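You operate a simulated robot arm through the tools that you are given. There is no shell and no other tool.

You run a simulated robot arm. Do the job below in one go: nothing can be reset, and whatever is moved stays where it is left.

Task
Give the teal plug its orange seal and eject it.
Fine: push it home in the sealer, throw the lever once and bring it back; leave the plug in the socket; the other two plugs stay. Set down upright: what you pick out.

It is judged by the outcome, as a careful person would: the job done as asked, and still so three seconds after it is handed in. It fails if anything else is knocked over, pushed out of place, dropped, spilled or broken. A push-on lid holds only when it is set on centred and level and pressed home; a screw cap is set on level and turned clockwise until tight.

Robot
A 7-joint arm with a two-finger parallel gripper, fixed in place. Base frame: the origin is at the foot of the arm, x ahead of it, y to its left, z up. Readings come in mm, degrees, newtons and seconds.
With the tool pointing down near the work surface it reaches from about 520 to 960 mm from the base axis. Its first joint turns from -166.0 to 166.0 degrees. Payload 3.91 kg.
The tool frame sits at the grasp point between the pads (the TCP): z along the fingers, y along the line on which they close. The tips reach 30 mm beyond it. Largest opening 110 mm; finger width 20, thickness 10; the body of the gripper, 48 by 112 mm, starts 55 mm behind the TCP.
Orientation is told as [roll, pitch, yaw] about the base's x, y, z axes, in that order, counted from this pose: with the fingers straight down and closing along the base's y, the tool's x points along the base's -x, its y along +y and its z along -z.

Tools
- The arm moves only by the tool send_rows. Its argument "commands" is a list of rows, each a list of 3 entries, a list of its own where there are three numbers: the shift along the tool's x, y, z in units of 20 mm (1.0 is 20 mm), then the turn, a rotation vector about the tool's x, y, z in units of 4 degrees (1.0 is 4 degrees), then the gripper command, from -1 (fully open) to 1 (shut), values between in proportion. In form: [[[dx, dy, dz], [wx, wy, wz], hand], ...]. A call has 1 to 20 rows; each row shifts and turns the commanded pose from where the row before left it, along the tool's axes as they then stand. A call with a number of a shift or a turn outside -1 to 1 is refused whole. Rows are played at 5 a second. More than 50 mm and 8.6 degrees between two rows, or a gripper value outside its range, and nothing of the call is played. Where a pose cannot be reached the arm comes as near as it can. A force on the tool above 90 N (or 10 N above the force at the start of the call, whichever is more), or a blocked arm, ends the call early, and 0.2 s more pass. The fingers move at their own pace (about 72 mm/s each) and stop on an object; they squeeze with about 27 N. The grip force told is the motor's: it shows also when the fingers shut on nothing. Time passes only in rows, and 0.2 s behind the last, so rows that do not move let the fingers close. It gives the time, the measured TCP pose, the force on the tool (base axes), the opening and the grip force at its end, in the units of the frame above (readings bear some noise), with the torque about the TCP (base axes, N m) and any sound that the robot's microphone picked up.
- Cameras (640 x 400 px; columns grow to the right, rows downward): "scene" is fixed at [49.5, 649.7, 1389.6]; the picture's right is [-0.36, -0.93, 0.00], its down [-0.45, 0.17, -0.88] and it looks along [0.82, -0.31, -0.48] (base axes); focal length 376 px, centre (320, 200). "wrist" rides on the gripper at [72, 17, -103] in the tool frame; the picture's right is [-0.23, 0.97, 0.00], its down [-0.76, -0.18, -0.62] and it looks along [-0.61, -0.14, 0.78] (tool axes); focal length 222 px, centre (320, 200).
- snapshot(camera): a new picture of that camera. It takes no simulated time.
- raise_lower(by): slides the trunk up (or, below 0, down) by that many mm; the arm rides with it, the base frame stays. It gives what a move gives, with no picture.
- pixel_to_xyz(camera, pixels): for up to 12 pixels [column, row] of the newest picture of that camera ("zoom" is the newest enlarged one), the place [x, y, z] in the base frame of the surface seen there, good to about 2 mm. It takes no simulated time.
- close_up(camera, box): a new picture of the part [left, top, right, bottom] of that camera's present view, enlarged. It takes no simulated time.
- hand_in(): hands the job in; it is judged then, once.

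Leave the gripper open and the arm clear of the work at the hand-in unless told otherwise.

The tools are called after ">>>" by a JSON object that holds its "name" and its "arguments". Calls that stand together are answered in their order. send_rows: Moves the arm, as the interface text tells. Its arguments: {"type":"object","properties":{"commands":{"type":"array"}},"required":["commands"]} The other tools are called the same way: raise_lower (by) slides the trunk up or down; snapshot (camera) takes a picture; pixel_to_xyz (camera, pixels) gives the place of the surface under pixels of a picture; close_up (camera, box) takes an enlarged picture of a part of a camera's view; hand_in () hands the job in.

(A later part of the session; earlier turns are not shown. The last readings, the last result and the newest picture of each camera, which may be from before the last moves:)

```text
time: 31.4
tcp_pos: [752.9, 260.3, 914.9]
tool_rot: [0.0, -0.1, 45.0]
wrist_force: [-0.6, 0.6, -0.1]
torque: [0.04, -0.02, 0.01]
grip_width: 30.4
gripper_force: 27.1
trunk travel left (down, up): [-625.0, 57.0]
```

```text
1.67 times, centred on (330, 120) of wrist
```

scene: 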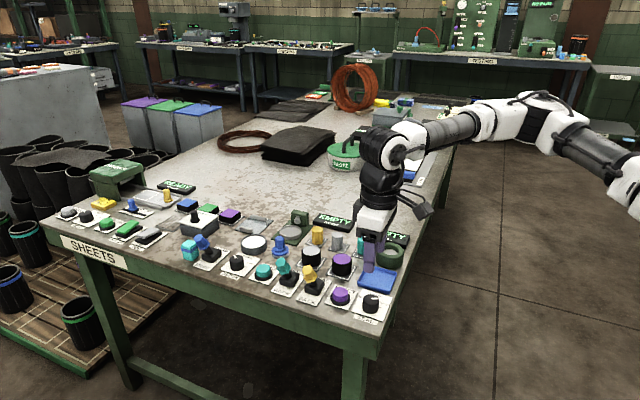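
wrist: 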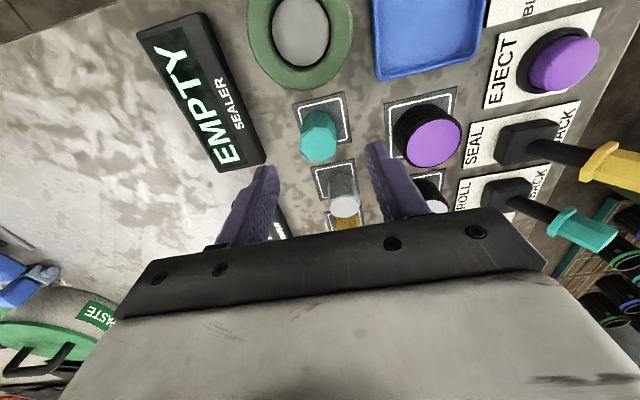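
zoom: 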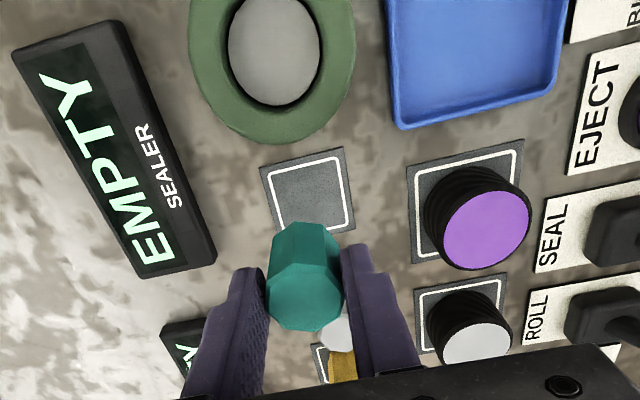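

The plug is held upright. I'll move it over the socket: delta (-51.3, -47.1) mm in the base frame at the same height.

>>> {"name": "send_rows", "arguments": {"commands": [[[0.58, 0.025, 0], [0, 0, 0], 1], [[0.58, 0.025, 0], [0, 0, 0], 1], [[0.58, 0.025, 0], [0, 0, 0], 1], [[0.58, 0.025, 0], [0, 0, 0], 1], [[0.58, 0.025, 0], [0, 0, 0], 1], [[0.58, 0.025, 0], [0, 0, 0], 1], [[0, 0, 0], [0, 0, 0], 1], [[0, 0, 0], [0, 0, 0], 1]]}}

>>> {"name": "snapshot", "arguments": {"camera": "wrist"}}

>>> {"name": "close_up", "arguments": {"camera": "scene", "box": [330, 190, 440, 280]}}

```text
time: 33.2
tcp_pos: [702.3, 212.7, 914.2]
tool_rot: [0.0, 0.0, 45.0]
wrist_force: [0.3, -0.3, -0.8]
torque: [0.0, 0.02, -0.01]
grip_width: 30.3
gripper_force: 26.9
trunk travel left (down, up): [-625.0, 57.0]
```

```text
taken
```

wrist: 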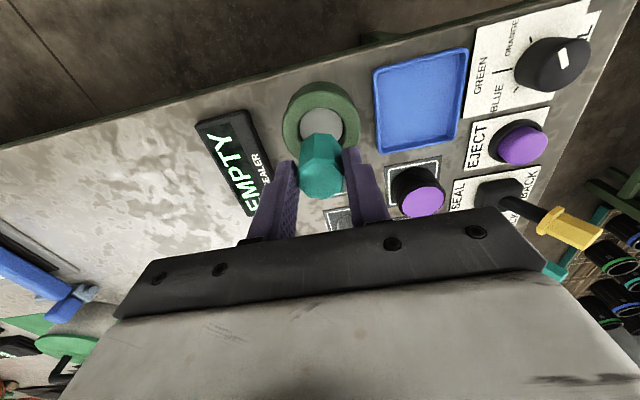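

```text
4.44 times, centred on (385, 235) of scene
```

zoom: 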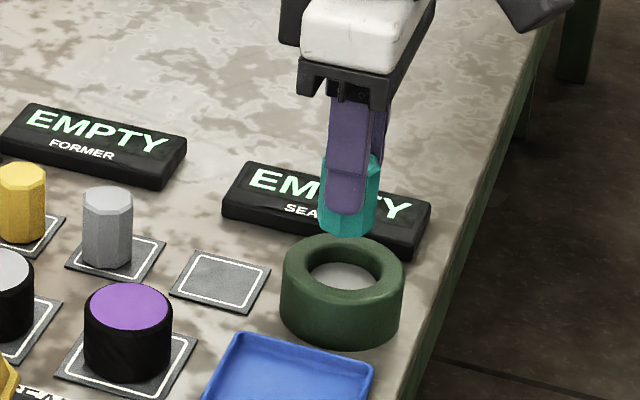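

The plug sits directly above the ring opening in both views. I'll lower 34 mm, so the plug's foot enters the ring just above the floor, and check forces.

>>> {"name": "send_rows", "arguments": {"commands": [[[0, 0, 0.5], [0, 0, 0], 1], [[0, 0, 0.5], [0, 0, 0], 1], [[0, 0, 0.35], [0, 0, 0], 1], [[0, 0, 0.35], [0, 0, 0], 1], [[0, 0, 0], [0, 0, 0], 1]]}}

>>> {"name": "close_up", "arguments": {"camera": "scene", "box": [350, 210, 430, 276]}}

>>> {"name": "close_up", "arguments": {"camera": "wrist", "box": [240, 60, 400, 220]}}

```text
time: 34.4
tcp_pos: [704.1, 214.6, 880.5]
tool_rot: [0.0, -0.2, 45.0]
wrist_force: [2.3, -1.7, 16.3]
torque: [0.14, -0.36, -0.07]
grip_width: 30.2
gripper_force: 26.7
trunk travel left (down, up): [-625.0, 57.0]
```

```text
6.06 times, centred on (390, 243) of scene
```

zoom: 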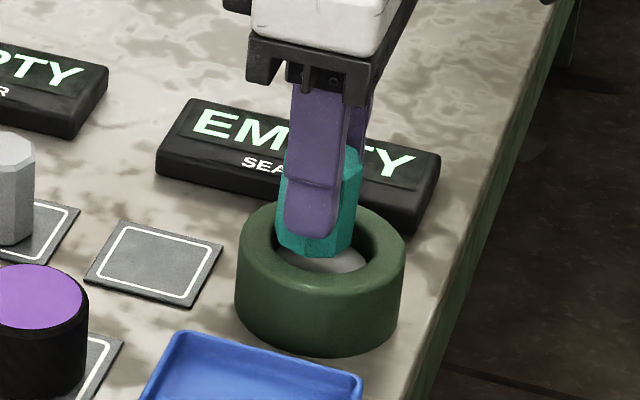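

```text
2.50 times, centred on (320, 140) of wrist
```

zoom: 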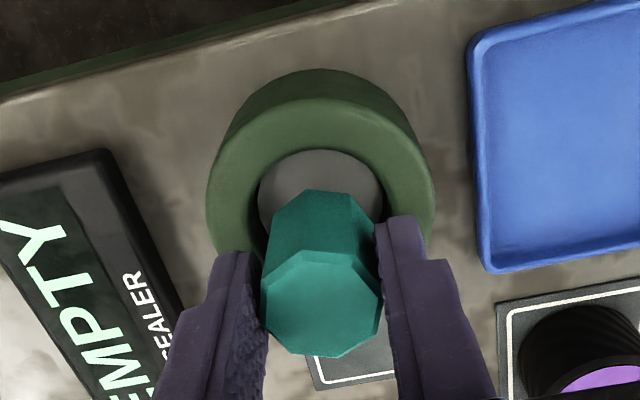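

There's 16 N contact early, and the torque puts it on the +u (far) side of the plug: its edge is on the ring rim. The floor shows on the near side too, so the plug is too far toward +u. I'll rise 10 mm and re-measure both plug and ring.

>>> {"name": "send_rows", "arguments": {"commands": [[[0, 0, -0.5], [0, 0, 0], 1], [[0, 0, 0], [0, 0, 0], 1], [[0, 0, 0], [0, 0, 0], 1]]}}

>>> {"name": "close_up", "arguments": {"camera": "wrist", "box": [260, 60, 380, 215]}}

>>> {"name": "close_up", "arguments": {"camera": "scene", "box": [350, 210, 430, 276]}}

```text
time: 35.2
tcp_pos: [703.2, 213.7, 889.6]
tool_rot: [0.0, 0.0, 45.0]
wrist_force: [-0.1, 0.3, 0.0]
torque: [-0.02, -0.01, 0.0]
grip_width: 30.3
gripper_force: 27.2
trunk travel left (down, up): [-625.0, 57.0]
```

```text
2.58 times, centred on (320, 138) of wrist
```

zoom: 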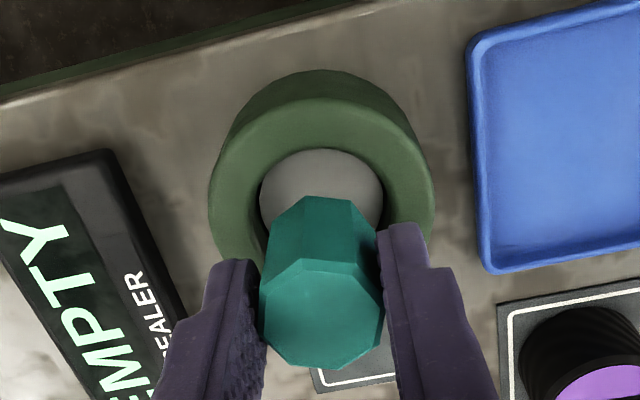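

```text
6.06 times, centred on (390, 243) of scene
```

zoom: 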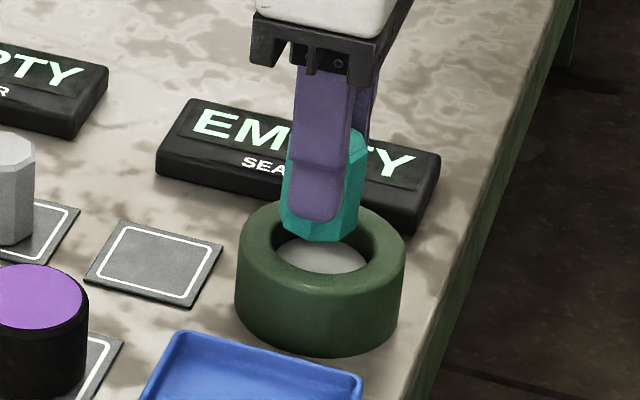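

I'll read ring and plug points from this scene enlargement (ring outer edge at about 240–405, hole at about 275–368).

>>> {"name": "pixel_to_xyz", "arguments": {"camera": "zoom", "pixels": [[250, 240], [320, 284], [390, 265], [372, 235], [268, 258], [360, 282], [320, 260], [285, 258], [362, 262], [325, 274], [320, 230], [350, 215]]}}

>>> {"name": "close_up", "arguments": {"camera": "wrist", "box": [260, 60, 380, 215]}}

>>> {"name": "pixel_to_xyz", "arguments": {"camera": "zoom", "pixels": [[240, 170], [245, 130], [320, 110], [390, 140], [415, 190], [235, 220], [320, 150], [320, 170], [323, 315], [270, 310], [375, 310], [320, 265]]}}

```text
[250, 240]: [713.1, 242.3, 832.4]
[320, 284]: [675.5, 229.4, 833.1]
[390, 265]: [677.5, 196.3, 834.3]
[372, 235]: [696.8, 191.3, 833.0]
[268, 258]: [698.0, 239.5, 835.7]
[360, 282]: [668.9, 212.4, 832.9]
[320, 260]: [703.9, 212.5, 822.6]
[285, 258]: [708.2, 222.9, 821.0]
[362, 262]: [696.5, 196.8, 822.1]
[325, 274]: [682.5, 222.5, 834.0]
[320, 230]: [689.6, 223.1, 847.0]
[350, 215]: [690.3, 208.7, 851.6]
```

```text
2.58 times, centred on (320, 138) of wrist
```

zoom: 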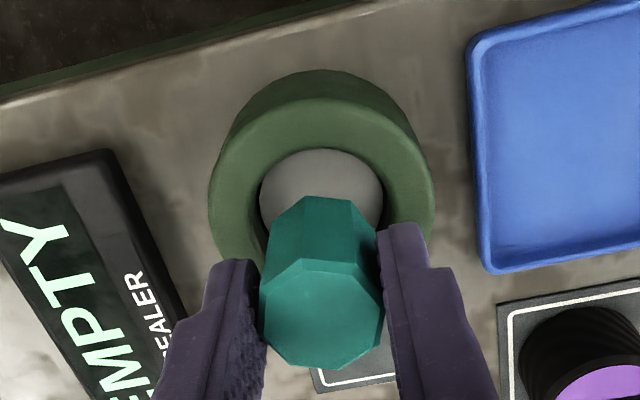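

```text
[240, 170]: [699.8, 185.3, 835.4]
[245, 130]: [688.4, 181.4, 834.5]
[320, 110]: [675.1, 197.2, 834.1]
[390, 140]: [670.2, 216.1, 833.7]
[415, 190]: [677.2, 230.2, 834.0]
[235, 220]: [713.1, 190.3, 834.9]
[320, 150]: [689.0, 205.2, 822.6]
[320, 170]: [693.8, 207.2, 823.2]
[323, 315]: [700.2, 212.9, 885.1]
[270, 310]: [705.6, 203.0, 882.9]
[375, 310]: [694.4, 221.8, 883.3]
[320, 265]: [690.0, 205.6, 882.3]
```

The plug top reads z≈883, about 4 mm higher relative to the gripper than before, so it slipped up a little on contact. I'll check whether it is still vertical by reading points down its near faces.

>>> {"name": "pixel_to_xyz", "arguments": {"camera": "zoom", "pixels": [[320, 202], [320, 215], [320, 230], [320, 245], [320, 255], [290, 210], [352, 210], [300, 200], [345, 203], [322, 285], [322, 355], [300, 315]]}}

>>> {"name": "pixel_to_xyz", "arguments": {"camera": "zoom", "pixels": [[320, 202], [320, 215], [320, 230], [320, 245], [320, 255], [290, 210], [352, 210], [345, 315], [322, 300], [322, 285], [322, 355], [300, 315]]}}

```text
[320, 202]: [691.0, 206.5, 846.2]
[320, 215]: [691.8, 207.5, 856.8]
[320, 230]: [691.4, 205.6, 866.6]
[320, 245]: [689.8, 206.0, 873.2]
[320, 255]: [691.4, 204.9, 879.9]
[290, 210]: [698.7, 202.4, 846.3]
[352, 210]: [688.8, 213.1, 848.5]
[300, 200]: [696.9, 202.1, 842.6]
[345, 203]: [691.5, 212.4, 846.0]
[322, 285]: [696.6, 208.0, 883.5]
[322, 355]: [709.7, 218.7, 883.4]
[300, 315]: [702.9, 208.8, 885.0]
```

```text
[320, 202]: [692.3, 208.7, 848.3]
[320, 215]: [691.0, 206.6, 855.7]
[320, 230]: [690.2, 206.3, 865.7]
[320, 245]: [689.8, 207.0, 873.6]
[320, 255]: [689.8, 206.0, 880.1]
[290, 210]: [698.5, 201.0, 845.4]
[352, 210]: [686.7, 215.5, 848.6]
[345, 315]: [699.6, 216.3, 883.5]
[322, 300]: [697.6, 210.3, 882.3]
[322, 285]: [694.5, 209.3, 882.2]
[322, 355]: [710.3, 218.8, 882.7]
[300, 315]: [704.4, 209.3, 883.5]
```

The near face drifts ~2 mm toward +u going down 33 mm, so the plug is tilted ~3.8° about the closing axis with its foot toward +u, matching the rim contact. I'll counter-rotate the tool +3.6° about its y axis, shift 1 mm toward -u, and re-measure.

>>> {"name": "send_rows", "arguments": {"commands": [[[0.05, 0, -0.2], [0, 0.45, 0], 1], [[0, 0, 0], [0, 0.45, 0], 1], [[0, 0, 0], [0, 0, 0], 1], [[0, 0, 0], [0, 0, 0], 1]]}}

>>> {"name": "close_up", "arguments": {"camera": "scene", "box": [350, 210, 430, 276]}}

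>>> {"name": "close_up", "arguments": {"camera": "wrist", "box": [260, 60, 380, 215]}}

```text
time: 36.2
tcp_pos: [702.3, 212.9, 892.8]
tool_rot: [0.1, 3.6, 45.0]
wrist_force: [-0.2, -0.1, -0.1]
torque: [0.02, 0.01, 0.01]
grip_width: 30.2
gripper_force: 26.7
trunk travel left (down, up): [-625.0, 57.0]
```

```text
6.06 times, centred on (390, 243) of scene
```

zoom: 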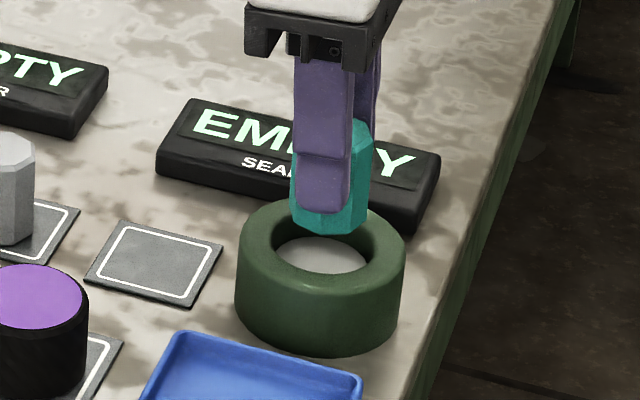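

```text
2.58 times, centred on (320, 138) of wrist
```

zoom: 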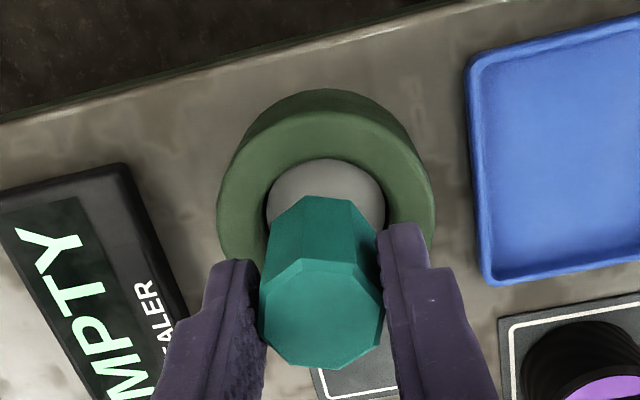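

Re-reading the near face and top of the plug, plus ring points, in this wrist enlargement.

>>> {"name": "pixel_to_xyz", "arguments": {"camera": "zoom", "pixels": [[320, 203], [320, 215], [320, 230], [320, 245], [320, 255], [320, 210], [320, 222], [320, 238], [322, 300], [322, 330], [290, 315], [350, 315]]}}

>>> {"name": "pixel_to_xyz", "arguments": {"camera": "zoom", "pixels": [[320, 203], [320, 215], [320, 230], [320, 245], [320, 255], [320, 210], [320, 222], [320, 238], [320, 150], [320, 165], [272, 205], [382, 205]]}}

```text
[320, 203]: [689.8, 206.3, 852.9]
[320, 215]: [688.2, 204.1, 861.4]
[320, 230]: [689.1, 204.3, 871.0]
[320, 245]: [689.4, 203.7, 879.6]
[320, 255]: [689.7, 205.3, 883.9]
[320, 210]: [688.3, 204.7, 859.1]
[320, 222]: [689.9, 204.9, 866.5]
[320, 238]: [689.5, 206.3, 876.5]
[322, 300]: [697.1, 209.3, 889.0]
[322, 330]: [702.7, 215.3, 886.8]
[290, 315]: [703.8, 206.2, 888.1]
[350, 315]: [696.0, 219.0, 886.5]
```

```text
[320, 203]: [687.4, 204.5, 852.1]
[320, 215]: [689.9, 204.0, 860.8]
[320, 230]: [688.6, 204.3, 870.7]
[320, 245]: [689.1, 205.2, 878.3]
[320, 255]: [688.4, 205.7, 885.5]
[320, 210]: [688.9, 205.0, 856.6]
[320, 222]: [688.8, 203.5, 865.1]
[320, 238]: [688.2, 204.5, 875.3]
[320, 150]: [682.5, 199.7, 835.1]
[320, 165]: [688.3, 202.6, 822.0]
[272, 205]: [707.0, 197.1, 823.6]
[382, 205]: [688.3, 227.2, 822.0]
```

The plug now reads vertical (face u constant ±0.5 mm), with its centre u≈646.9 against the hole centre at ≈646.2, and it is centred sideways. I'll lower 18 mm straight down, compensating for the tool tilt, and check the force.

>>> {"name": "send_rows", "arguments": {"commands": [[[-0.019, 0, 0.3], [0, 0, 0], 1], [[-0.019, 0, 0.3], [0, 0, 0], 1], [[-0.019, 0, 0.3], [0, 0, 0], 1], [[0, 0, 0], [0, 0, 0], 1]]}}

>>> {"name": "close_up", "arguments": {"camera": "scene", "box": [350, 210, 430, 276]}}

>>> {"name": "close_up", "arguments": {"camera": "wrist", "box": [260, 60, 380, 215]}}

```text
time: 37.2
tcp_pos: [701.3, 212.9, 874.5]
tool_rot: [0.0, 3.6, 45.0]
wrist_force: [-0.4, 0.1, -0.2]
torque: [-0.01, 0.02, 0.02]
grip_width: 30.4
gripper_force: 26.8
trunk travel left (down, up): [-625.0, 57.0]
```

```text
6.06 times, centred on (390, 243) of scene
```

zoom: 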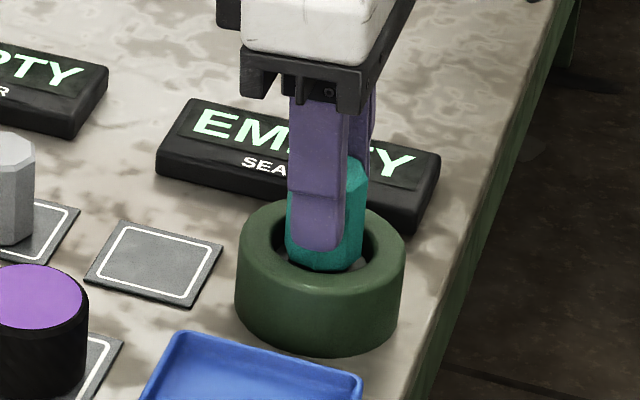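

```text
2.58 times, centred on (320, 138) of wrist
```

zoom: 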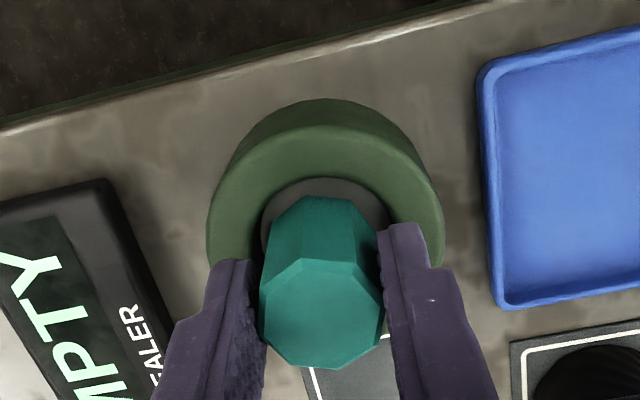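

The plug is now inside the ring with no contact force. I'll lower in 2 mm steps until it meets the floor.

>>> {"name": "send_rows", "arguments": {"commands": [[[-0.006, 0, 0.1], [0, 0, 0], 1], [[-0.006, 0, 0.1], [0, 0, 0], 1], [[0, 0, 0], [0, 0, 0], 1]]}}

```text
time: 38.0
tcp_pos: [702.5, 213.3, 870.7]
tool_rot: [-0.1, 3.7, 44.9]
wrist_force: [-0.2, 0.9, -0.4]
torque: [0.02, -0.03, -0.01]
grip_width: 30.5
gripper_force: 26.6
trunk travel left (down, up): [-625.0, 57.0]
```

>>> {"name": "send_rows", "arguments": {"commands": [[[-0.006, 0, 0.1], [0, 0, 0], 1], [[0, 0, 0], [0, 0, 0], 1]]}}

```text
time: 38.6
tcp_pos: [702.1, 213.6, 870.2]
tool_rot: [0.1, 3.5, 45.1]
wrist_force: [-0.2, 1.2, 1.4]
torque: [0.09, 0.0, 0.05]
grip_width: 30.6
gripper_force: 26.7
trunk travel left (down, up): [-625.0, 57.0]
```

Still light (1.4 N). I'll lower another 1.5 mm.

>>> {"name": "send_rows", "arguments": {"commands": [[[-0.004, 0, 0.075], [0, 0, 0], 1], [[0, 0, 0], [0, 0, 0], 1]]}}

>>> {"name": "close_up", "arguments": {"camera": "scene", "box": [350, 210, 430, 276]}}

>>> {"name": "close_up", "arguments": {"camera": "wrist", "box": [260, 60, 380, 215]}}

```text
time: 39.2
tcp_pos: [701.6, 214.5, 867.6]
tool_rot: [0.0, 3.6, 44.9]
wrist_force: [-0.5, -0.1, 2.1]
torque: [0.08, 0.02, 0.02]
grip_width: 30.3
gripper_force: 26.9
trunk travel left (down, up): [-625.0, 57.0]
```

```text
6.06 times, centred on (390, 243) of scene
```

zoom: 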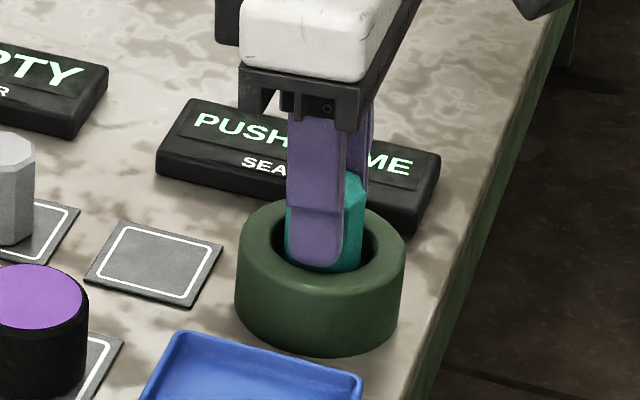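

```text
2.58 times, centred on (320, 138) of wrist
```

zoom: 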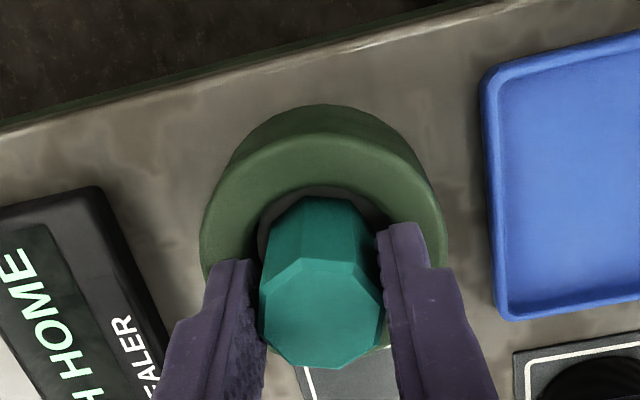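

The sign now reads "PUSH HOME", so the plug stands on the socket floor. I'll open the fingers to 60 mm, rise vertically 55 mm, and straighten the tool.

>>> {"name": "send_rows", "arguments": {"commands": [[[0, 0, 0], [0, 0, 0], 0.3], [[0, 0, 0], [0, 0, 0], 0.0], [[0, 0, 0], [0, 0, 0], -0.09], [[0.025, 0, -0.4], [0, 0, 0], -0.09], [[0.025, 0, -0.4], [0, 0, 0], -0.09], [[0.05, 0, -0.8], [0, 0, 0], -0.09], [[0.05, 0, -0.8], [0, 0, 0], -0.09], [[0.025, 0, -0.4], [0, -0.45, 0], -0.09], [[0, 0, 0], [0, -0.45, 0], -0.09], [[0, 0, 0], [0, 0, 0], -0.09]]}}

>>> {"name": "close_up", "arguments": {"camera": "scene", "box": [350, 210, 430, 276]}}

>>> {"name": "close_up", "arguments": {"camera": "wrist", "box": [220, 40, 420, 215]}}

```text
time: 41.4
tcp_pos: [699.5, 213.5, 923.9]
tool_rot: [0.0, 0.0, 45.2]
wrist_force: [0.6, 0.3, 0.1]
torque: [0.01, 0.01, 0.02]
grip_width: 60.2
gripper_force: 0.0
trunk travel left (down, up): [-625.0, 57.0]
```

```text
6.06 times, centred on (390, 243) of scene
```

zoom: 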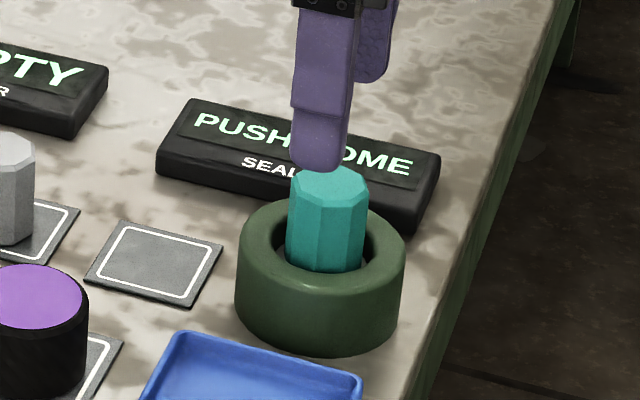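

```text
2.29 times, centred on (320, 128) of wrist
```

zoom: 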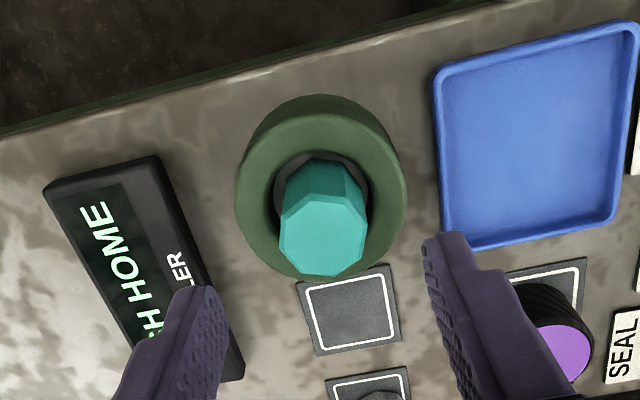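

The plug stands upright in the socket. I'll read its top centre for the press.

>>> {"name": "pixel_to_xyz", "arguments": {"camera": "zoom", "pixels": [[322, 230], [290, 225], [355, 230], [322, 195], [320, 268], [295, 260], [350, 260], [300, 205], [345, 205], [322, 110], [245, 190], [400, 190]]}}

>>> {"name": "pixel_to_xyz", "arguments": {"camera": "zoom", "pixels": [[322, 230], [290, 225], [355, 230], [322, 195], [320, 268], [295, 260], [350, 260], [300, 205], [345, 205], [322, 230], [322, 240], [322, 220]]}}

```text
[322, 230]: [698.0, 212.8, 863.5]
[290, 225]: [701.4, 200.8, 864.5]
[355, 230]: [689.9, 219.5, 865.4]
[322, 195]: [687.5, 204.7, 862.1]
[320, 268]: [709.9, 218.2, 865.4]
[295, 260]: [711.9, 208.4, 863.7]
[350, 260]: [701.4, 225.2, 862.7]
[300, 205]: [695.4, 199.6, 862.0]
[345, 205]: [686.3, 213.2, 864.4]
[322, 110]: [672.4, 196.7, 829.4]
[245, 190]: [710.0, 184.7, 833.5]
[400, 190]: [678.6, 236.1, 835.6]
```

```text
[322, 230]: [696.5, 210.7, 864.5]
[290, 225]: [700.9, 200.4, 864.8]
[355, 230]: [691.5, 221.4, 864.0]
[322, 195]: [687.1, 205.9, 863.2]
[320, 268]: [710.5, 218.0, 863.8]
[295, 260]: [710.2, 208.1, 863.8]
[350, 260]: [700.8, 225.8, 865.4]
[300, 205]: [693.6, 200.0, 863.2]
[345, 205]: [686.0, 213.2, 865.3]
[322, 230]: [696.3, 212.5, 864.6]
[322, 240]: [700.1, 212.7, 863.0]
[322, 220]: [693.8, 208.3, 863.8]
```

The plug top centre is (698.5, 211.8) at z=864. I'll close the fingers fully, centre over it and lower until the tips are ~6 mm above (TCP 900).

>>> {"name": "send_rows", "arguments": {"commands": [[[0.095, -0.025, 0], [0, 0, 0], 1], [[0, 0, 0], [0, 0, 0], 1], [[0, 0, 0], [0, 0, 0], 1], [[0, 0, 0.4], [0, 0, 0], 1], [[0, 0, 0.4], [0, 0, 0], 1], [[0, 0, 0.4], [0, 0, 0], 1], [[0, 0, 0], [0, 0, 0], 1]]}}

>>> {"name": "close_up", "arguments": {"camera": "scene", "box": [350, 200, 430, 266]}}

>>> {"name": "close_up", "arguments": {"camera": "wrist", "box": [220, 40, 420, 215]}}

```text
time: 43.0
tcp_pos: [700.6, 210.6, 898.5]
tool_rot: [0.0, -0.1, 45.1]
wrist_force: [1.1, 0.4, 0.2]
torque: [-0.01, 0.01, 0.02]
grip_width: 0.2
gripper_force: 27.0
trunk travel left (down, up): [-625.0, 57.0]
```

```text
6.06 times, centred on (390, 233) of scene
```

zoom: 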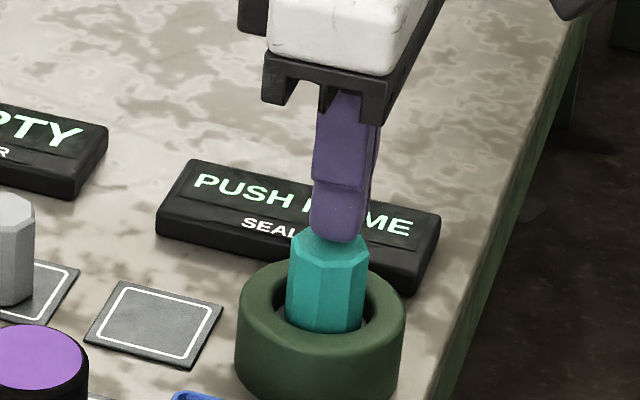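

```text
2.29 times, centred on (320, 128) of wrist
```

zoom: 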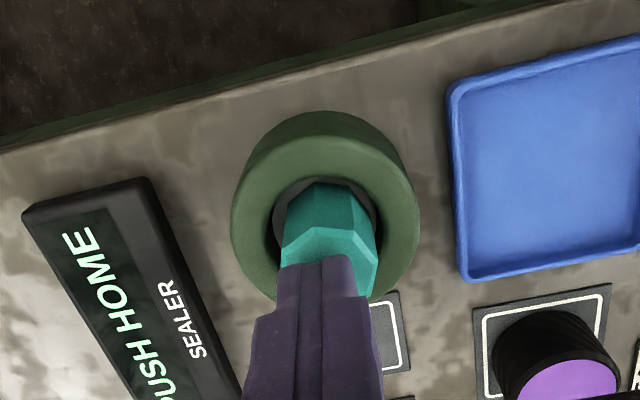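

The closed fingertips sit centred above the plug. I'll press down in steps, starting with 6 mm and reading the force.

>>> {"name": "send_rows", "arguments": {"commands": [[[0, 0, 0.15], [0, 0, 0], 1], [[0, 0, 0.15], [0, 0, 0], 1], [[0, 0, 0.1], [0, 0, 0], 1], [[0, 0, 0], [0, 0, 0], 1]]}}

```text
time: 44.0
tcp_pos: [700.4, 212.4, 891.1]
tool_rot: [0.0, -0.1, 45.0]
wrist_force: [-1.1, 0.1, 2.1]
torque: [-0.03, 0.03, 0.03]
grip_width: 0.0
gripper_force: 26.8
trunk travel left (down, up): [-625.0, 57.0]
```

Light contact, with the tips at ~861. I'll continue in small steps.

>>> {"name": "send_rows", "arguments": {"commands": [[[0, 0, 0.1], [0, 0, 0], 1], [[0, 0, 0.1], [0, 0, 0], 1], [[0, 0, 0], [0, 0, 0], 1]]}}

>>> {"name": "close_up", "arguments": {"camera": "scene", "box": [350, 200, 430, 266]}}

```text
time: 44.8
tcp_pos: [700.7, 210.9, 888.0]
tool_rot: [0.0, 0.0, 44.9]
wrist_force: [0.9, 0.6, 3.7]
torque: [0.04, -0.05, -0.02]
grip_width: 0.1
gripper_force: 26.9
trunk travel left (down, up): [-625.0, 57.0]
```

```text
6.06 times, centred on (390, 233) of scene
```

zoom: 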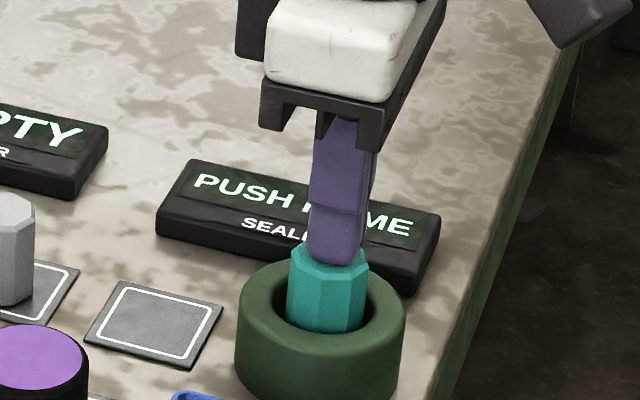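

The plug is sinking against a soft spring. I'll keep pressing.

>>> {"name": "send_rows", "arguments": {"commands": [[[0, 0, 0.1], [0, 0, 0], 1], [[0, 0, 0.1], [0, 0, 0], 1], [[0, 0, 0.1], [0, 0, 0], 1], [[0, 0, 0], [0, 0, 0], 1]]}}

>>> {"name": "close_up", "arguments": {"camera": "scene", "box": [350, 200, 430, 266]}}

```text
time: 45.8
tcp_pos: [701.2, 210.9, 884.3]
tool_rot: [-0.1, -0.3, 45.2]
wrist_force: [-2.2, 1.7, 15.8]
torque: [0.08, 0.09, 0.0]
grip_width: 0.2
gripper_force: 27.7
trunk travel left (down, up): [-625.0, 57.0]
```

```text
6.06 times, centred on (390, 233) of scene
```

zoom: 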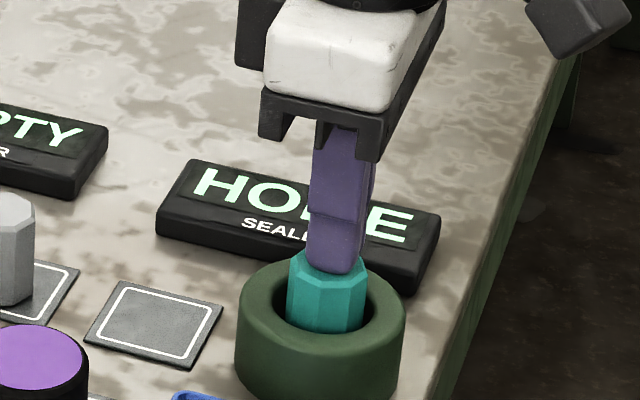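

The sign now reads "HOME" at 16 N. I'll rise 50 mm and check that it stays home.

>>> {"name": "send_rows", "arguments": {"commands": [[[0, 0, -0.2], [0, 0, 0], 1], [[0, 0, -0.5], [0, 0, 0], 1], [[0, 0, -0.9], [0, 0, 0], 1], [[0, 0, -0.9], [0, 0, 0], 1], [[0, 0, 0], [0, 0, 0], 1]]}}

>>> {"name": "close_up", "arguments": {"camera": "scene", "box": [300, 200, 430, 320]}}

>>> {"name": "snapshot", "arguments": {"camera": "wrist"}}

```text
time: 47.0
tcp_pos: [700.4, 210.1, 932.5]
tool_rot: [0.0, 0.0, 45.1]
wrist_force: [0.0, -0.7, -0.2]
torque: [-0.01, 0.02, -0.03]
grip_width: 0.0
gripper_force: 27.0
trunk travel left (down, up): [-625.0, 57.0]
```

```text
3.33 times, centred on (365, 260) of scene
```

zoom: 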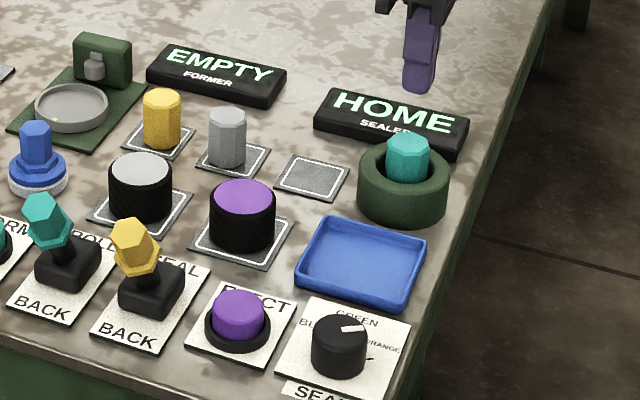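

```text
taken
```

wrist: 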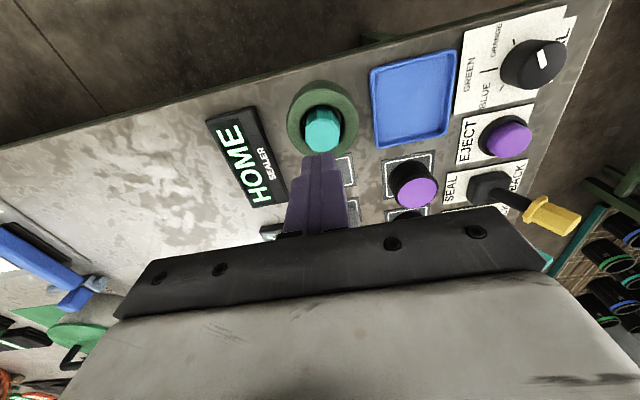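

The plug stays home. Next is the yellow SEAL lever. I'll rise to z≈985 and move 200 mm toward the operator so the wrist camera looks along the row at the lever.

>>> {"name": "send_rows", "arguments": {"commands": [[[0, 0, -0.53], [0, 0, 0], 1], [[0, 0.5, -0.53], [0, 0, 0], 1], [[0, 1, -0.53], [0, 0, 0], 1], [[0, 1, -0.53], [0, 0, 0], 1], [[0, 1, -0.53], [0, 0, 0], 1], [[0, 1, 0], [0, 0, 0], 1], [[0, 1, 0], [0, 0, 0], 1], [[0, 1, 0], [0, 0, 0], 1], [[0, 1, 0], [0, 0, 0], 1], [[0, 1, 0], [0, 0, 0], 1], [[0, 1, 0], [0, 0, 0], 1], [[0, 0.5, 0], [0, 0, 0], 1], [[0, 0, 0], [0, 0, 0], 1]]}}

>>> {"name": "snapshot", "arguments": {"camera": "wrist"}}

>>> {"name": "close_up", "arguments": {"camera": "scene", "box": [270, 240, 360, 315]}}

```text
time: 49.8
tcp_pos: [558.7, 351.8, 983.8]
tool_rot: [0.0, 0.0, 45.0]
wrist_force: [0.7, 0.6, -0.2]
torque: [-0.02, 0.04, 0.03]
grip_width: 0.0
gripper_force: 27.0
trunk travel left (down, up): [-625.0, 57.0]
```

```text
taken
```

wrist: 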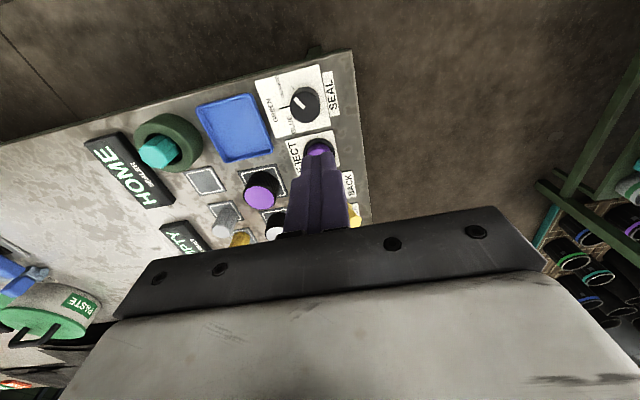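

```text
5.33 times, centred on (315, 278) of scene
```

zoom: 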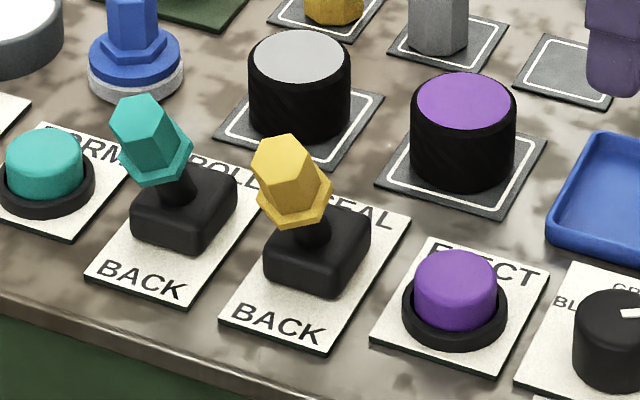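

The scene zoom shows the lever well: handle end at (285, 150), flange at (300, 212), stem at (313, 235). I'll read positions here.

>>> {"name": "pixel_to_xyz", "arguments": {"camera": "zoom", "pixels": [[278, 148], [258, 155], [318, 150], [290, 190], [300, 222], [265, 200], [328, 190], [314, 236], [340, 255], [280, 265], [368, 235], [320, 290]]}}

>>> {"name": "pixel_to_xyz", "arguments": {"camera": "zoom", "pixels": [[322, 353], [222, 320], [408, 216], [278, 148], [290, 190], [150, 115], [145, 160], [178, 185], [455, 285], [455, 260], [300, 205], [310, 170]]}}

```text
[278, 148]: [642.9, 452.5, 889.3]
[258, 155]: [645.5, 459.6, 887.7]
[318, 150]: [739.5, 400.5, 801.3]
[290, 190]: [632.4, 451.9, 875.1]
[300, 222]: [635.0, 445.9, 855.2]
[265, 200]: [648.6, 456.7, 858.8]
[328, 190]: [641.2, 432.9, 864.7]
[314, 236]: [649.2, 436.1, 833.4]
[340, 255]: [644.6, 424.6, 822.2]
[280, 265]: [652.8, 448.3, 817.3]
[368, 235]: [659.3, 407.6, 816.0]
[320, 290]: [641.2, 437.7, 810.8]
```

```text
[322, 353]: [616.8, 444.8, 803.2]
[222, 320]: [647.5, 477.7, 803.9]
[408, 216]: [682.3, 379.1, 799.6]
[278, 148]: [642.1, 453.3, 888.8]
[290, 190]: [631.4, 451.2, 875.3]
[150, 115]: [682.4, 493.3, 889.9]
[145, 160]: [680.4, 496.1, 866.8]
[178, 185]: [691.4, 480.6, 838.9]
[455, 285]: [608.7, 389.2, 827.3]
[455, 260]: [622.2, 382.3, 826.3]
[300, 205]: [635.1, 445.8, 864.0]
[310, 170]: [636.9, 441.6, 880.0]
```

The lever plane is at u≈772.5, the handle end is at v≈134, z≈889, and the pivot is near v≈168. I'll cage the handle: with the fingers opened to 80 mm along the throw direction, straddle it, push it away with one finger and pull it back with the other. First I'll move above it at (646.6, 445.8, 984).

>>> {"name": "send_rows", "arguments": {"commands": [[[-0.919, 0.031, 0], [0, 0, 0], -0.4545], [[-0.919, 0.031, 0], [0, 0, 0], -0.4545], [[-0.919, 0.031, 0], [0, 0, 0], -0.4545], [[-0.919, 0.031, 0], [0, 0, 0], -0.4545], [[-0.919, 0.031, 0], [0, 0, 0], -0.4545], [[-0.919, 0.031, 0], [0, 0, 0], -0.4545], [[-0.919, 0.031, 0], [0, 0, 0], -0.4545], [[0, 0, 0], [0, 0, 0], -0.4545], [[0, 0, 0], [0, 0, 0], -0.4545]]}}

>>> {"name": "snapshot", "arguments": {"camera": "wrist"}}

>>> {"name": "close_up", "arguments": {"camera": "scene", "box": [260, 210, 370, 310]}}

```text
time: 51.8
tcp_pos: [647.3, 446.1, 986.6]
tool_rot: [0.0, 0.0, 45.0]
wrist_force: [-0.8, 0.1, -0.2]
torque: [0.01, -0.04, 0.0]
grip_width: 79.9
gripper_force: 0.1
trunk travel left (down, up): [-625.0, 57.0]
```

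```text
taken
```

wrist: 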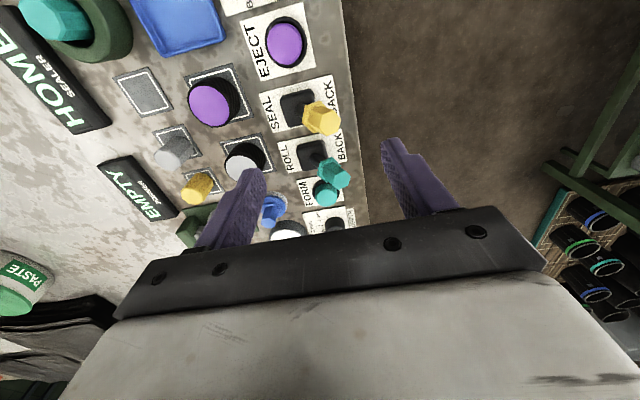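

```text
4.00 times, centred on (315, 260) of scene
```

zoom: 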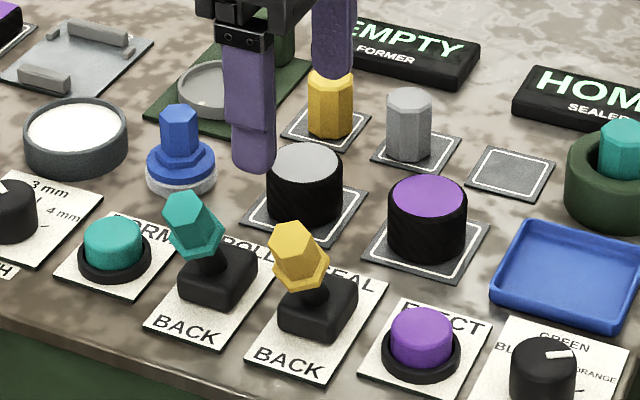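

The wrist view shows the yellow handle at (320, 118). I'll refine its position.

>>> {"name": "close_up", "arguments": {"camera": "wrist", "box": [255, 75, 365, 195]}}

>>> {"name": "pixel_to_xyz", "arguments": {"camera": "wrist", "pixels": [[322, 118], [306, 118], [339, 118], [320, 132], [322, 105], [300, 104], [290, 120], [320, 175], [337, 175], [346, 172], [330, 160], [312, 150]]}}

```text
3.33 times, centred on (310, 135) of wrist
```

zoom: 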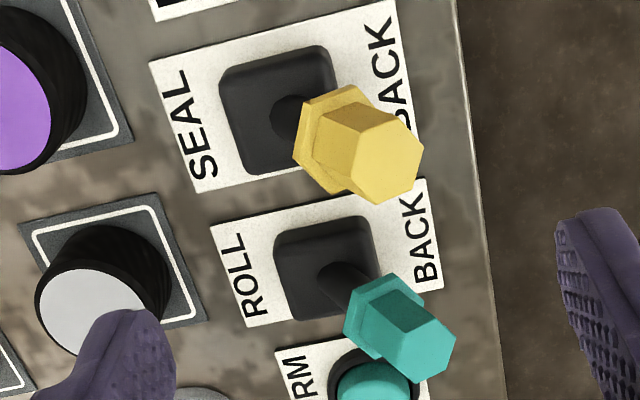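

```text
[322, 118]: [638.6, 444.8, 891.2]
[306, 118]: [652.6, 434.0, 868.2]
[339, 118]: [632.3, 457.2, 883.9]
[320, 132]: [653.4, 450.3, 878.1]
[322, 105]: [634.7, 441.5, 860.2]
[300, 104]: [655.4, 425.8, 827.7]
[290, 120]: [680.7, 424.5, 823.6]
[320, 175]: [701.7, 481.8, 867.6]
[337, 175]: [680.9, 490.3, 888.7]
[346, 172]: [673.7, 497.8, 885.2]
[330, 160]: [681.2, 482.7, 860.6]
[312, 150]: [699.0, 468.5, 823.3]
```

I'll read the handle's end face and the block from the enlarged wrist view.

>>> {"name": "pixel_to_xyz", "arguments": {"camera": "zoom", "pixels": [[388, 165], [360, 165], [420, 160], [385, 135], [375, 200], [335, 110], [310, 150], [350, 90], [340, 185], [225, 85], [325, 55], [255, 170]]}}

>>> {"name": "pixel_to_xyz", "arguments": {"camera": "zoom", "pixels": [[388, 165], [360, 165], [418, 160], [385, 137], [375, 200], [335, 110], [310, 150], [350, 90], [290, 115], [275, 110], [400, 330], [430, 350]]}}

```text
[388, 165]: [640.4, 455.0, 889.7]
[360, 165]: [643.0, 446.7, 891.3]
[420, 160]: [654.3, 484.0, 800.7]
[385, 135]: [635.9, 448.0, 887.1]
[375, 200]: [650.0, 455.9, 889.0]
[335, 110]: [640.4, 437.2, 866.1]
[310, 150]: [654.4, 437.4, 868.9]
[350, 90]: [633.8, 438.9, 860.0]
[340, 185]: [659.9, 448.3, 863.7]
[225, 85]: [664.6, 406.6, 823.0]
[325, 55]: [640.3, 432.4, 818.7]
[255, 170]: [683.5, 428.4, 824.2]
```

```text
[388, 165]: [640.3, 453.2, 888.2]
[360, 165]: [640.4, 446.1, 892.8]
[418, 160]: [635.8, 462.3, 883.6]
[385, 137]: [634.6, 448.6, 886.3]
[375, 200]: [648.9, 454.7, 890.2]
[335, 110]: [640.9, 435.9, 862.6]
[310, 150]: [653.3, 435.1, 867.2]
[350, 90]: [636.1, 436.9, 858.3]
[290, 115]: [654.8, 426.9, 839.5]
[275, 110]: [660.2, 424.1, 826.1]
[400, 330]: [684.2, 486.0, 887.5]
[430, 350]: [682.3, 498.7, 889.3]
```

The handle end is centred at (640.3, 454, 889), and the lever plane u≈772.5 matches my TCP. I'll descend 100 mm so the tips are at ~855, straddling the handle.

>>> {"name": "send_rows", "arguments": {"commands": [[[0, 0, 0.9], [0, 0, 0], -0.4545], [[0, 0, 0.9], [0, 0, 0], -0.4545], [[0, 0, 0.9], [0, 0, 0], -0.4545], [[0, 0, 0.9], [0, 0, 0], -0.4545], [[0, 0, 0.9], [0, 0, 0], -0.4545], [[0, 0, 0.5], [0, 0, 0], -0.4545], [[0, 0, 0], [0, 0, 0], -0.4545]]}}

>>> {"name": "close_up", "arguments": {"camera": "scene", "box": [260, 230, 360, 310]}}

>>> {"name": "close_up", "arguments": {"camera": "wrist", "box": [200, 40, 440, 240]}}

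```text
time: 53.4
tcp_pos: [646.7, 447.1, 885.0]
tool_rot: [0.0, 0.1, 45.0]
wrist_force: [-0.7, 0.1, -0.2]
torque: [-0.03, 0.02, 0.01]
grip_width: 79.7
gripper_force: 0.1
trunk travel left (down, up): [-625.0, 57.0]
```

```text
5.00 times, centred on (310, 270) of scene
```

zoom: 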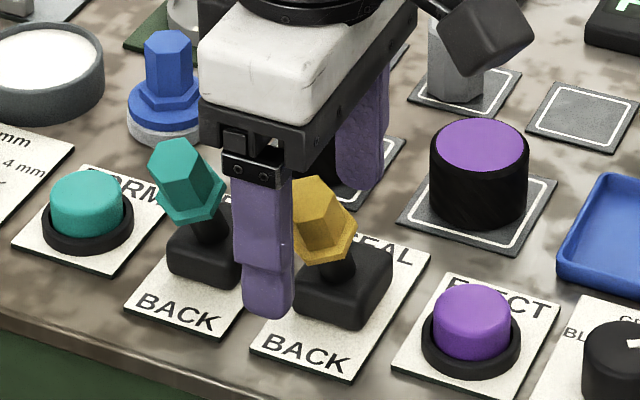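

```text
2.00 times, centred on (320, 140) of wrist
```

zoom: 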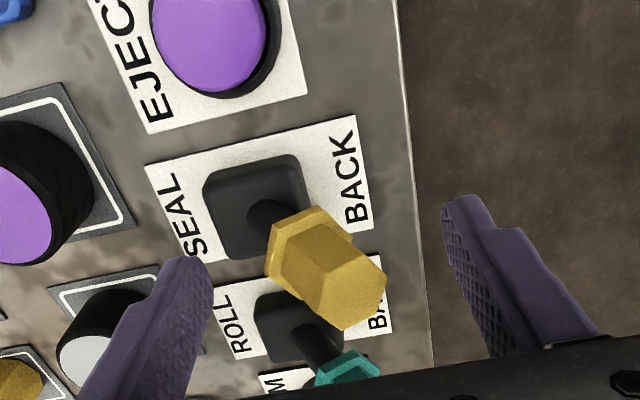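

The handle is between the fingers with clear space. I'll push it away from the operator (+v, tool -y) by 60 mm at a moderate pace.

>>> {"name": "send_rows", "arguments": {"commands": [[[0, -0.5, 0], [0, 0, 0], -0.4545], [[0, -0.5, 0], [0, 0, 0], -0.4545], [[0, -0.4, 0], [0, 0, 0], -0.4545], [[0, -0.4, 0], [0, 0, 0], -0.4545], [[0, -0.4, 0], [0, 0, 0], -0.4545], [[0, -0.4, 0], [0, 0, 0], -0.4545], [[0, -0.4, 0], [0, 0, 0], -0.4545], [[0, 0, 0], [0, 0, 0], -0.4545]]}}

>>> {"name": "close_up", "arguments": {"camera": "scene", "box": [260, 230, 360, 310]}}

>>> {"name": "close_up", "arguments": {"camera": "wrist", "box": [200, 40, 440, 240]}}

```text
time: 55.2
tcp_pos: [689.0, 403.2, 885.7]
tool_rot: [-0.1, 0.0, 45.0]
wrist_force: [0.2, -0.3, 0.1]
torque: [0.0, -0.01, 0.0]
grip_width: 80.0
gripper_force: 0.0
trunk travel left (down, up): [-625.0, 57.0]
```

```text
5.00 times, centred on (310, 270) of scene
```

zoom: 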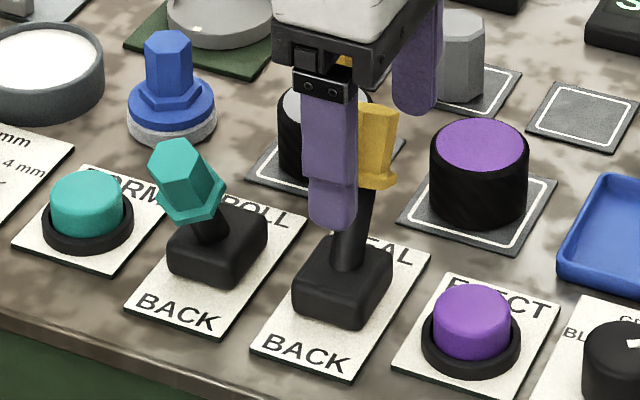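

```text
2.00 times, centred on (320, 140) of wrist
```

zoom: 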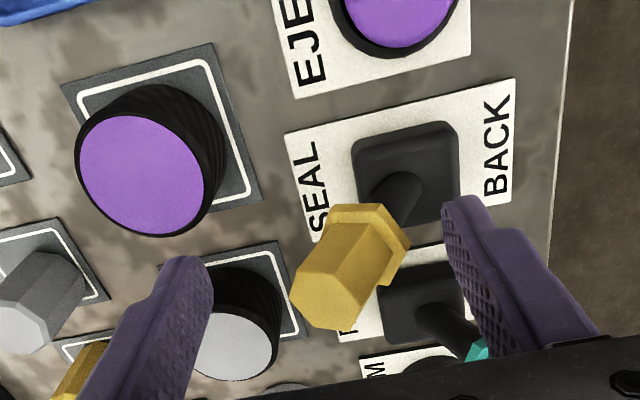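

The lever now leans to the SEAL side. I'll check how far it has gone and the sealer sign.

>>> {"name": "snapshot", "arguments": {"camera": "scene"}}

>>> {"name": "close_up", "arguments": {"camera": "scene", "box": [330, 205, 420, 270]}}

>>> {"name": "close_up", "arguments": {"camera": "wrist", "box": [320, 90, 440, 210]}}

>>> {"name": "pixel_to_xyz", "arguments": {"camera": "zoom", "pixels": [[230, 230], [130, 180], [250, 160], [200, 200], [150, 150], [260, 250], [330, 130], [300, 60]]}}

```text
taken
```

scene: 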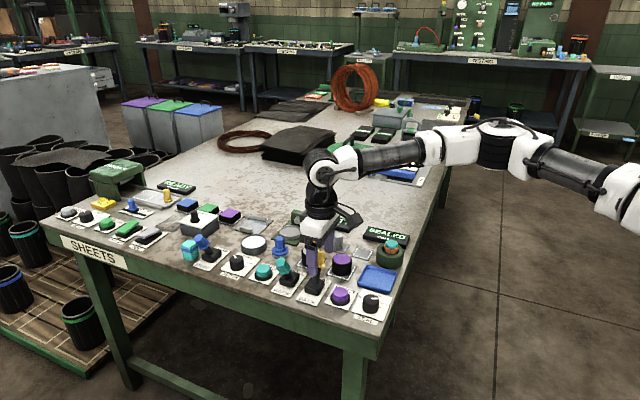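

```text
6.15 times, centred on (375, 238) of scene
```

zoom: 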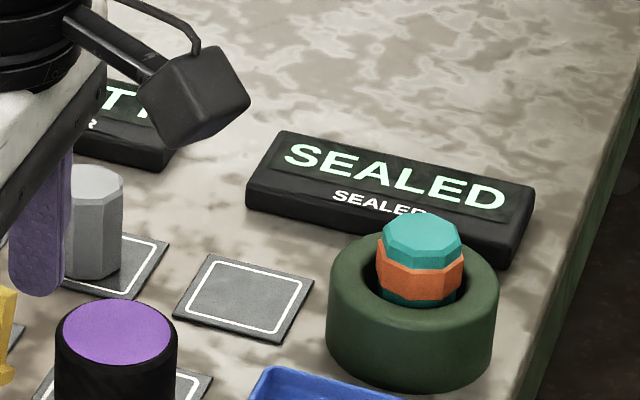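

```text
3.33 times, centred on (380, 150) of wrist
```

zoom: 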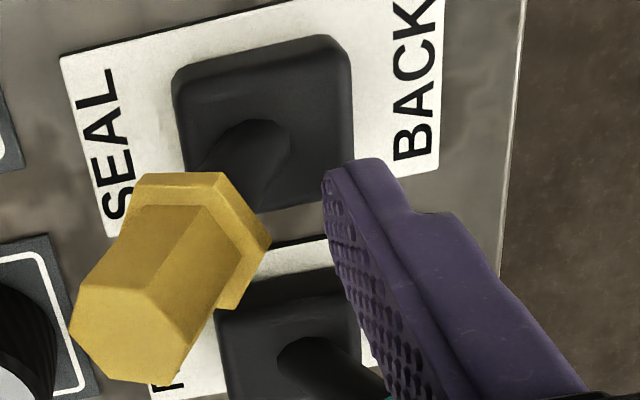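

```text
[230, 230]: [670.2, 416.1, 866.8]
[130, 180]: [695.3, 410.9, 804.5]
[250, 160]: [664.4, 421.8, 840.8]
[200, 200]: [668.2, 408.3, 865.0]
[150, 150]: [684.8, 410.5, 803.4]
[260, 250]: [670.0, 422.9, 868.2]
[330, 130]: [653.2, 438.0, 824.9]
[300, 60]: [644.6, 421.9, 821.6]
```

The sign reads "SEALED" and the plug wears an orange band. Now I'll bring the lever back by moving the cage toward the operator (tool +y), 64 mm first.

>>> {"name": "send_rows", "arguments": {"commands": [[[0, 0.5, 0], [0, 0, 0], -0.4545], [[0, 0.5, 0], [0, 0, 0], -0.4545], [[0, 0.4, 0], [0, 0, 0], -0.4545], [[0, 0.4, 0], [0, 0, 0], -0.4545], [[0, 0.4, 0], [0, 0, 0], -0.4545], [[0, 0.4, 0], [0, 0, 0], -0.4545], [[0, 0.4, 0], [0, 0, 0], -0.4545], [[0, 0.2, 0], [0, 0, 0], -0.4545], [[0, 0, 0], [0, 0, 0], -0.4545]]}}

>>> {"name": "close_up", "arguments": {"camera": "scene", "box": [260, 230, 360, 310]}}

>>> {"name": "close_up", "arguments": {"camera": "wrist", "box": [200, 40, 440, 240]}}

```text
time: 57.2
tcp_pos: [644.6, 449.6, 884.2]
tool_rot: [0.0, -0.1, 44.9]
wrist_force: [-1.3, -0.4, 0.4]
torque: [0.0, 0.01, 0.01]
grip_width: 80.1
gripper_force: 0.0
trunk travel left (down, up): [-625.0, 57.0]
```

```text
5.00 times, centred on (310, 270) of scene
```

zoom: 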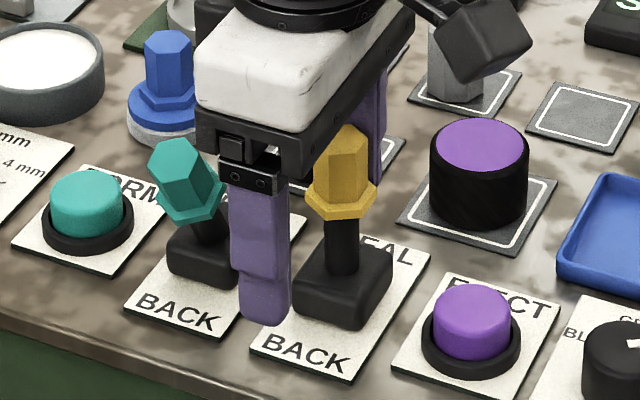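

```text
2.00 times, centred on (320, 140) of wrist
```

zoom: 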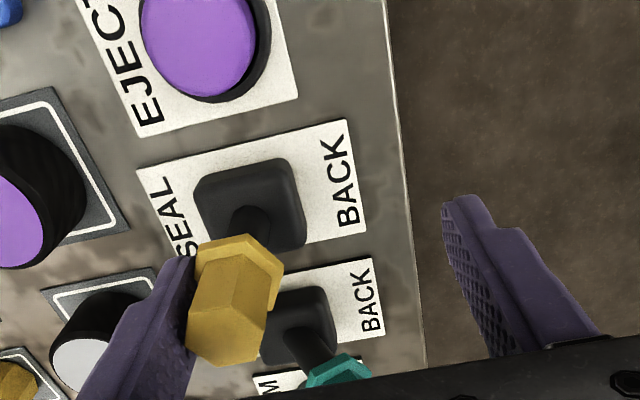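

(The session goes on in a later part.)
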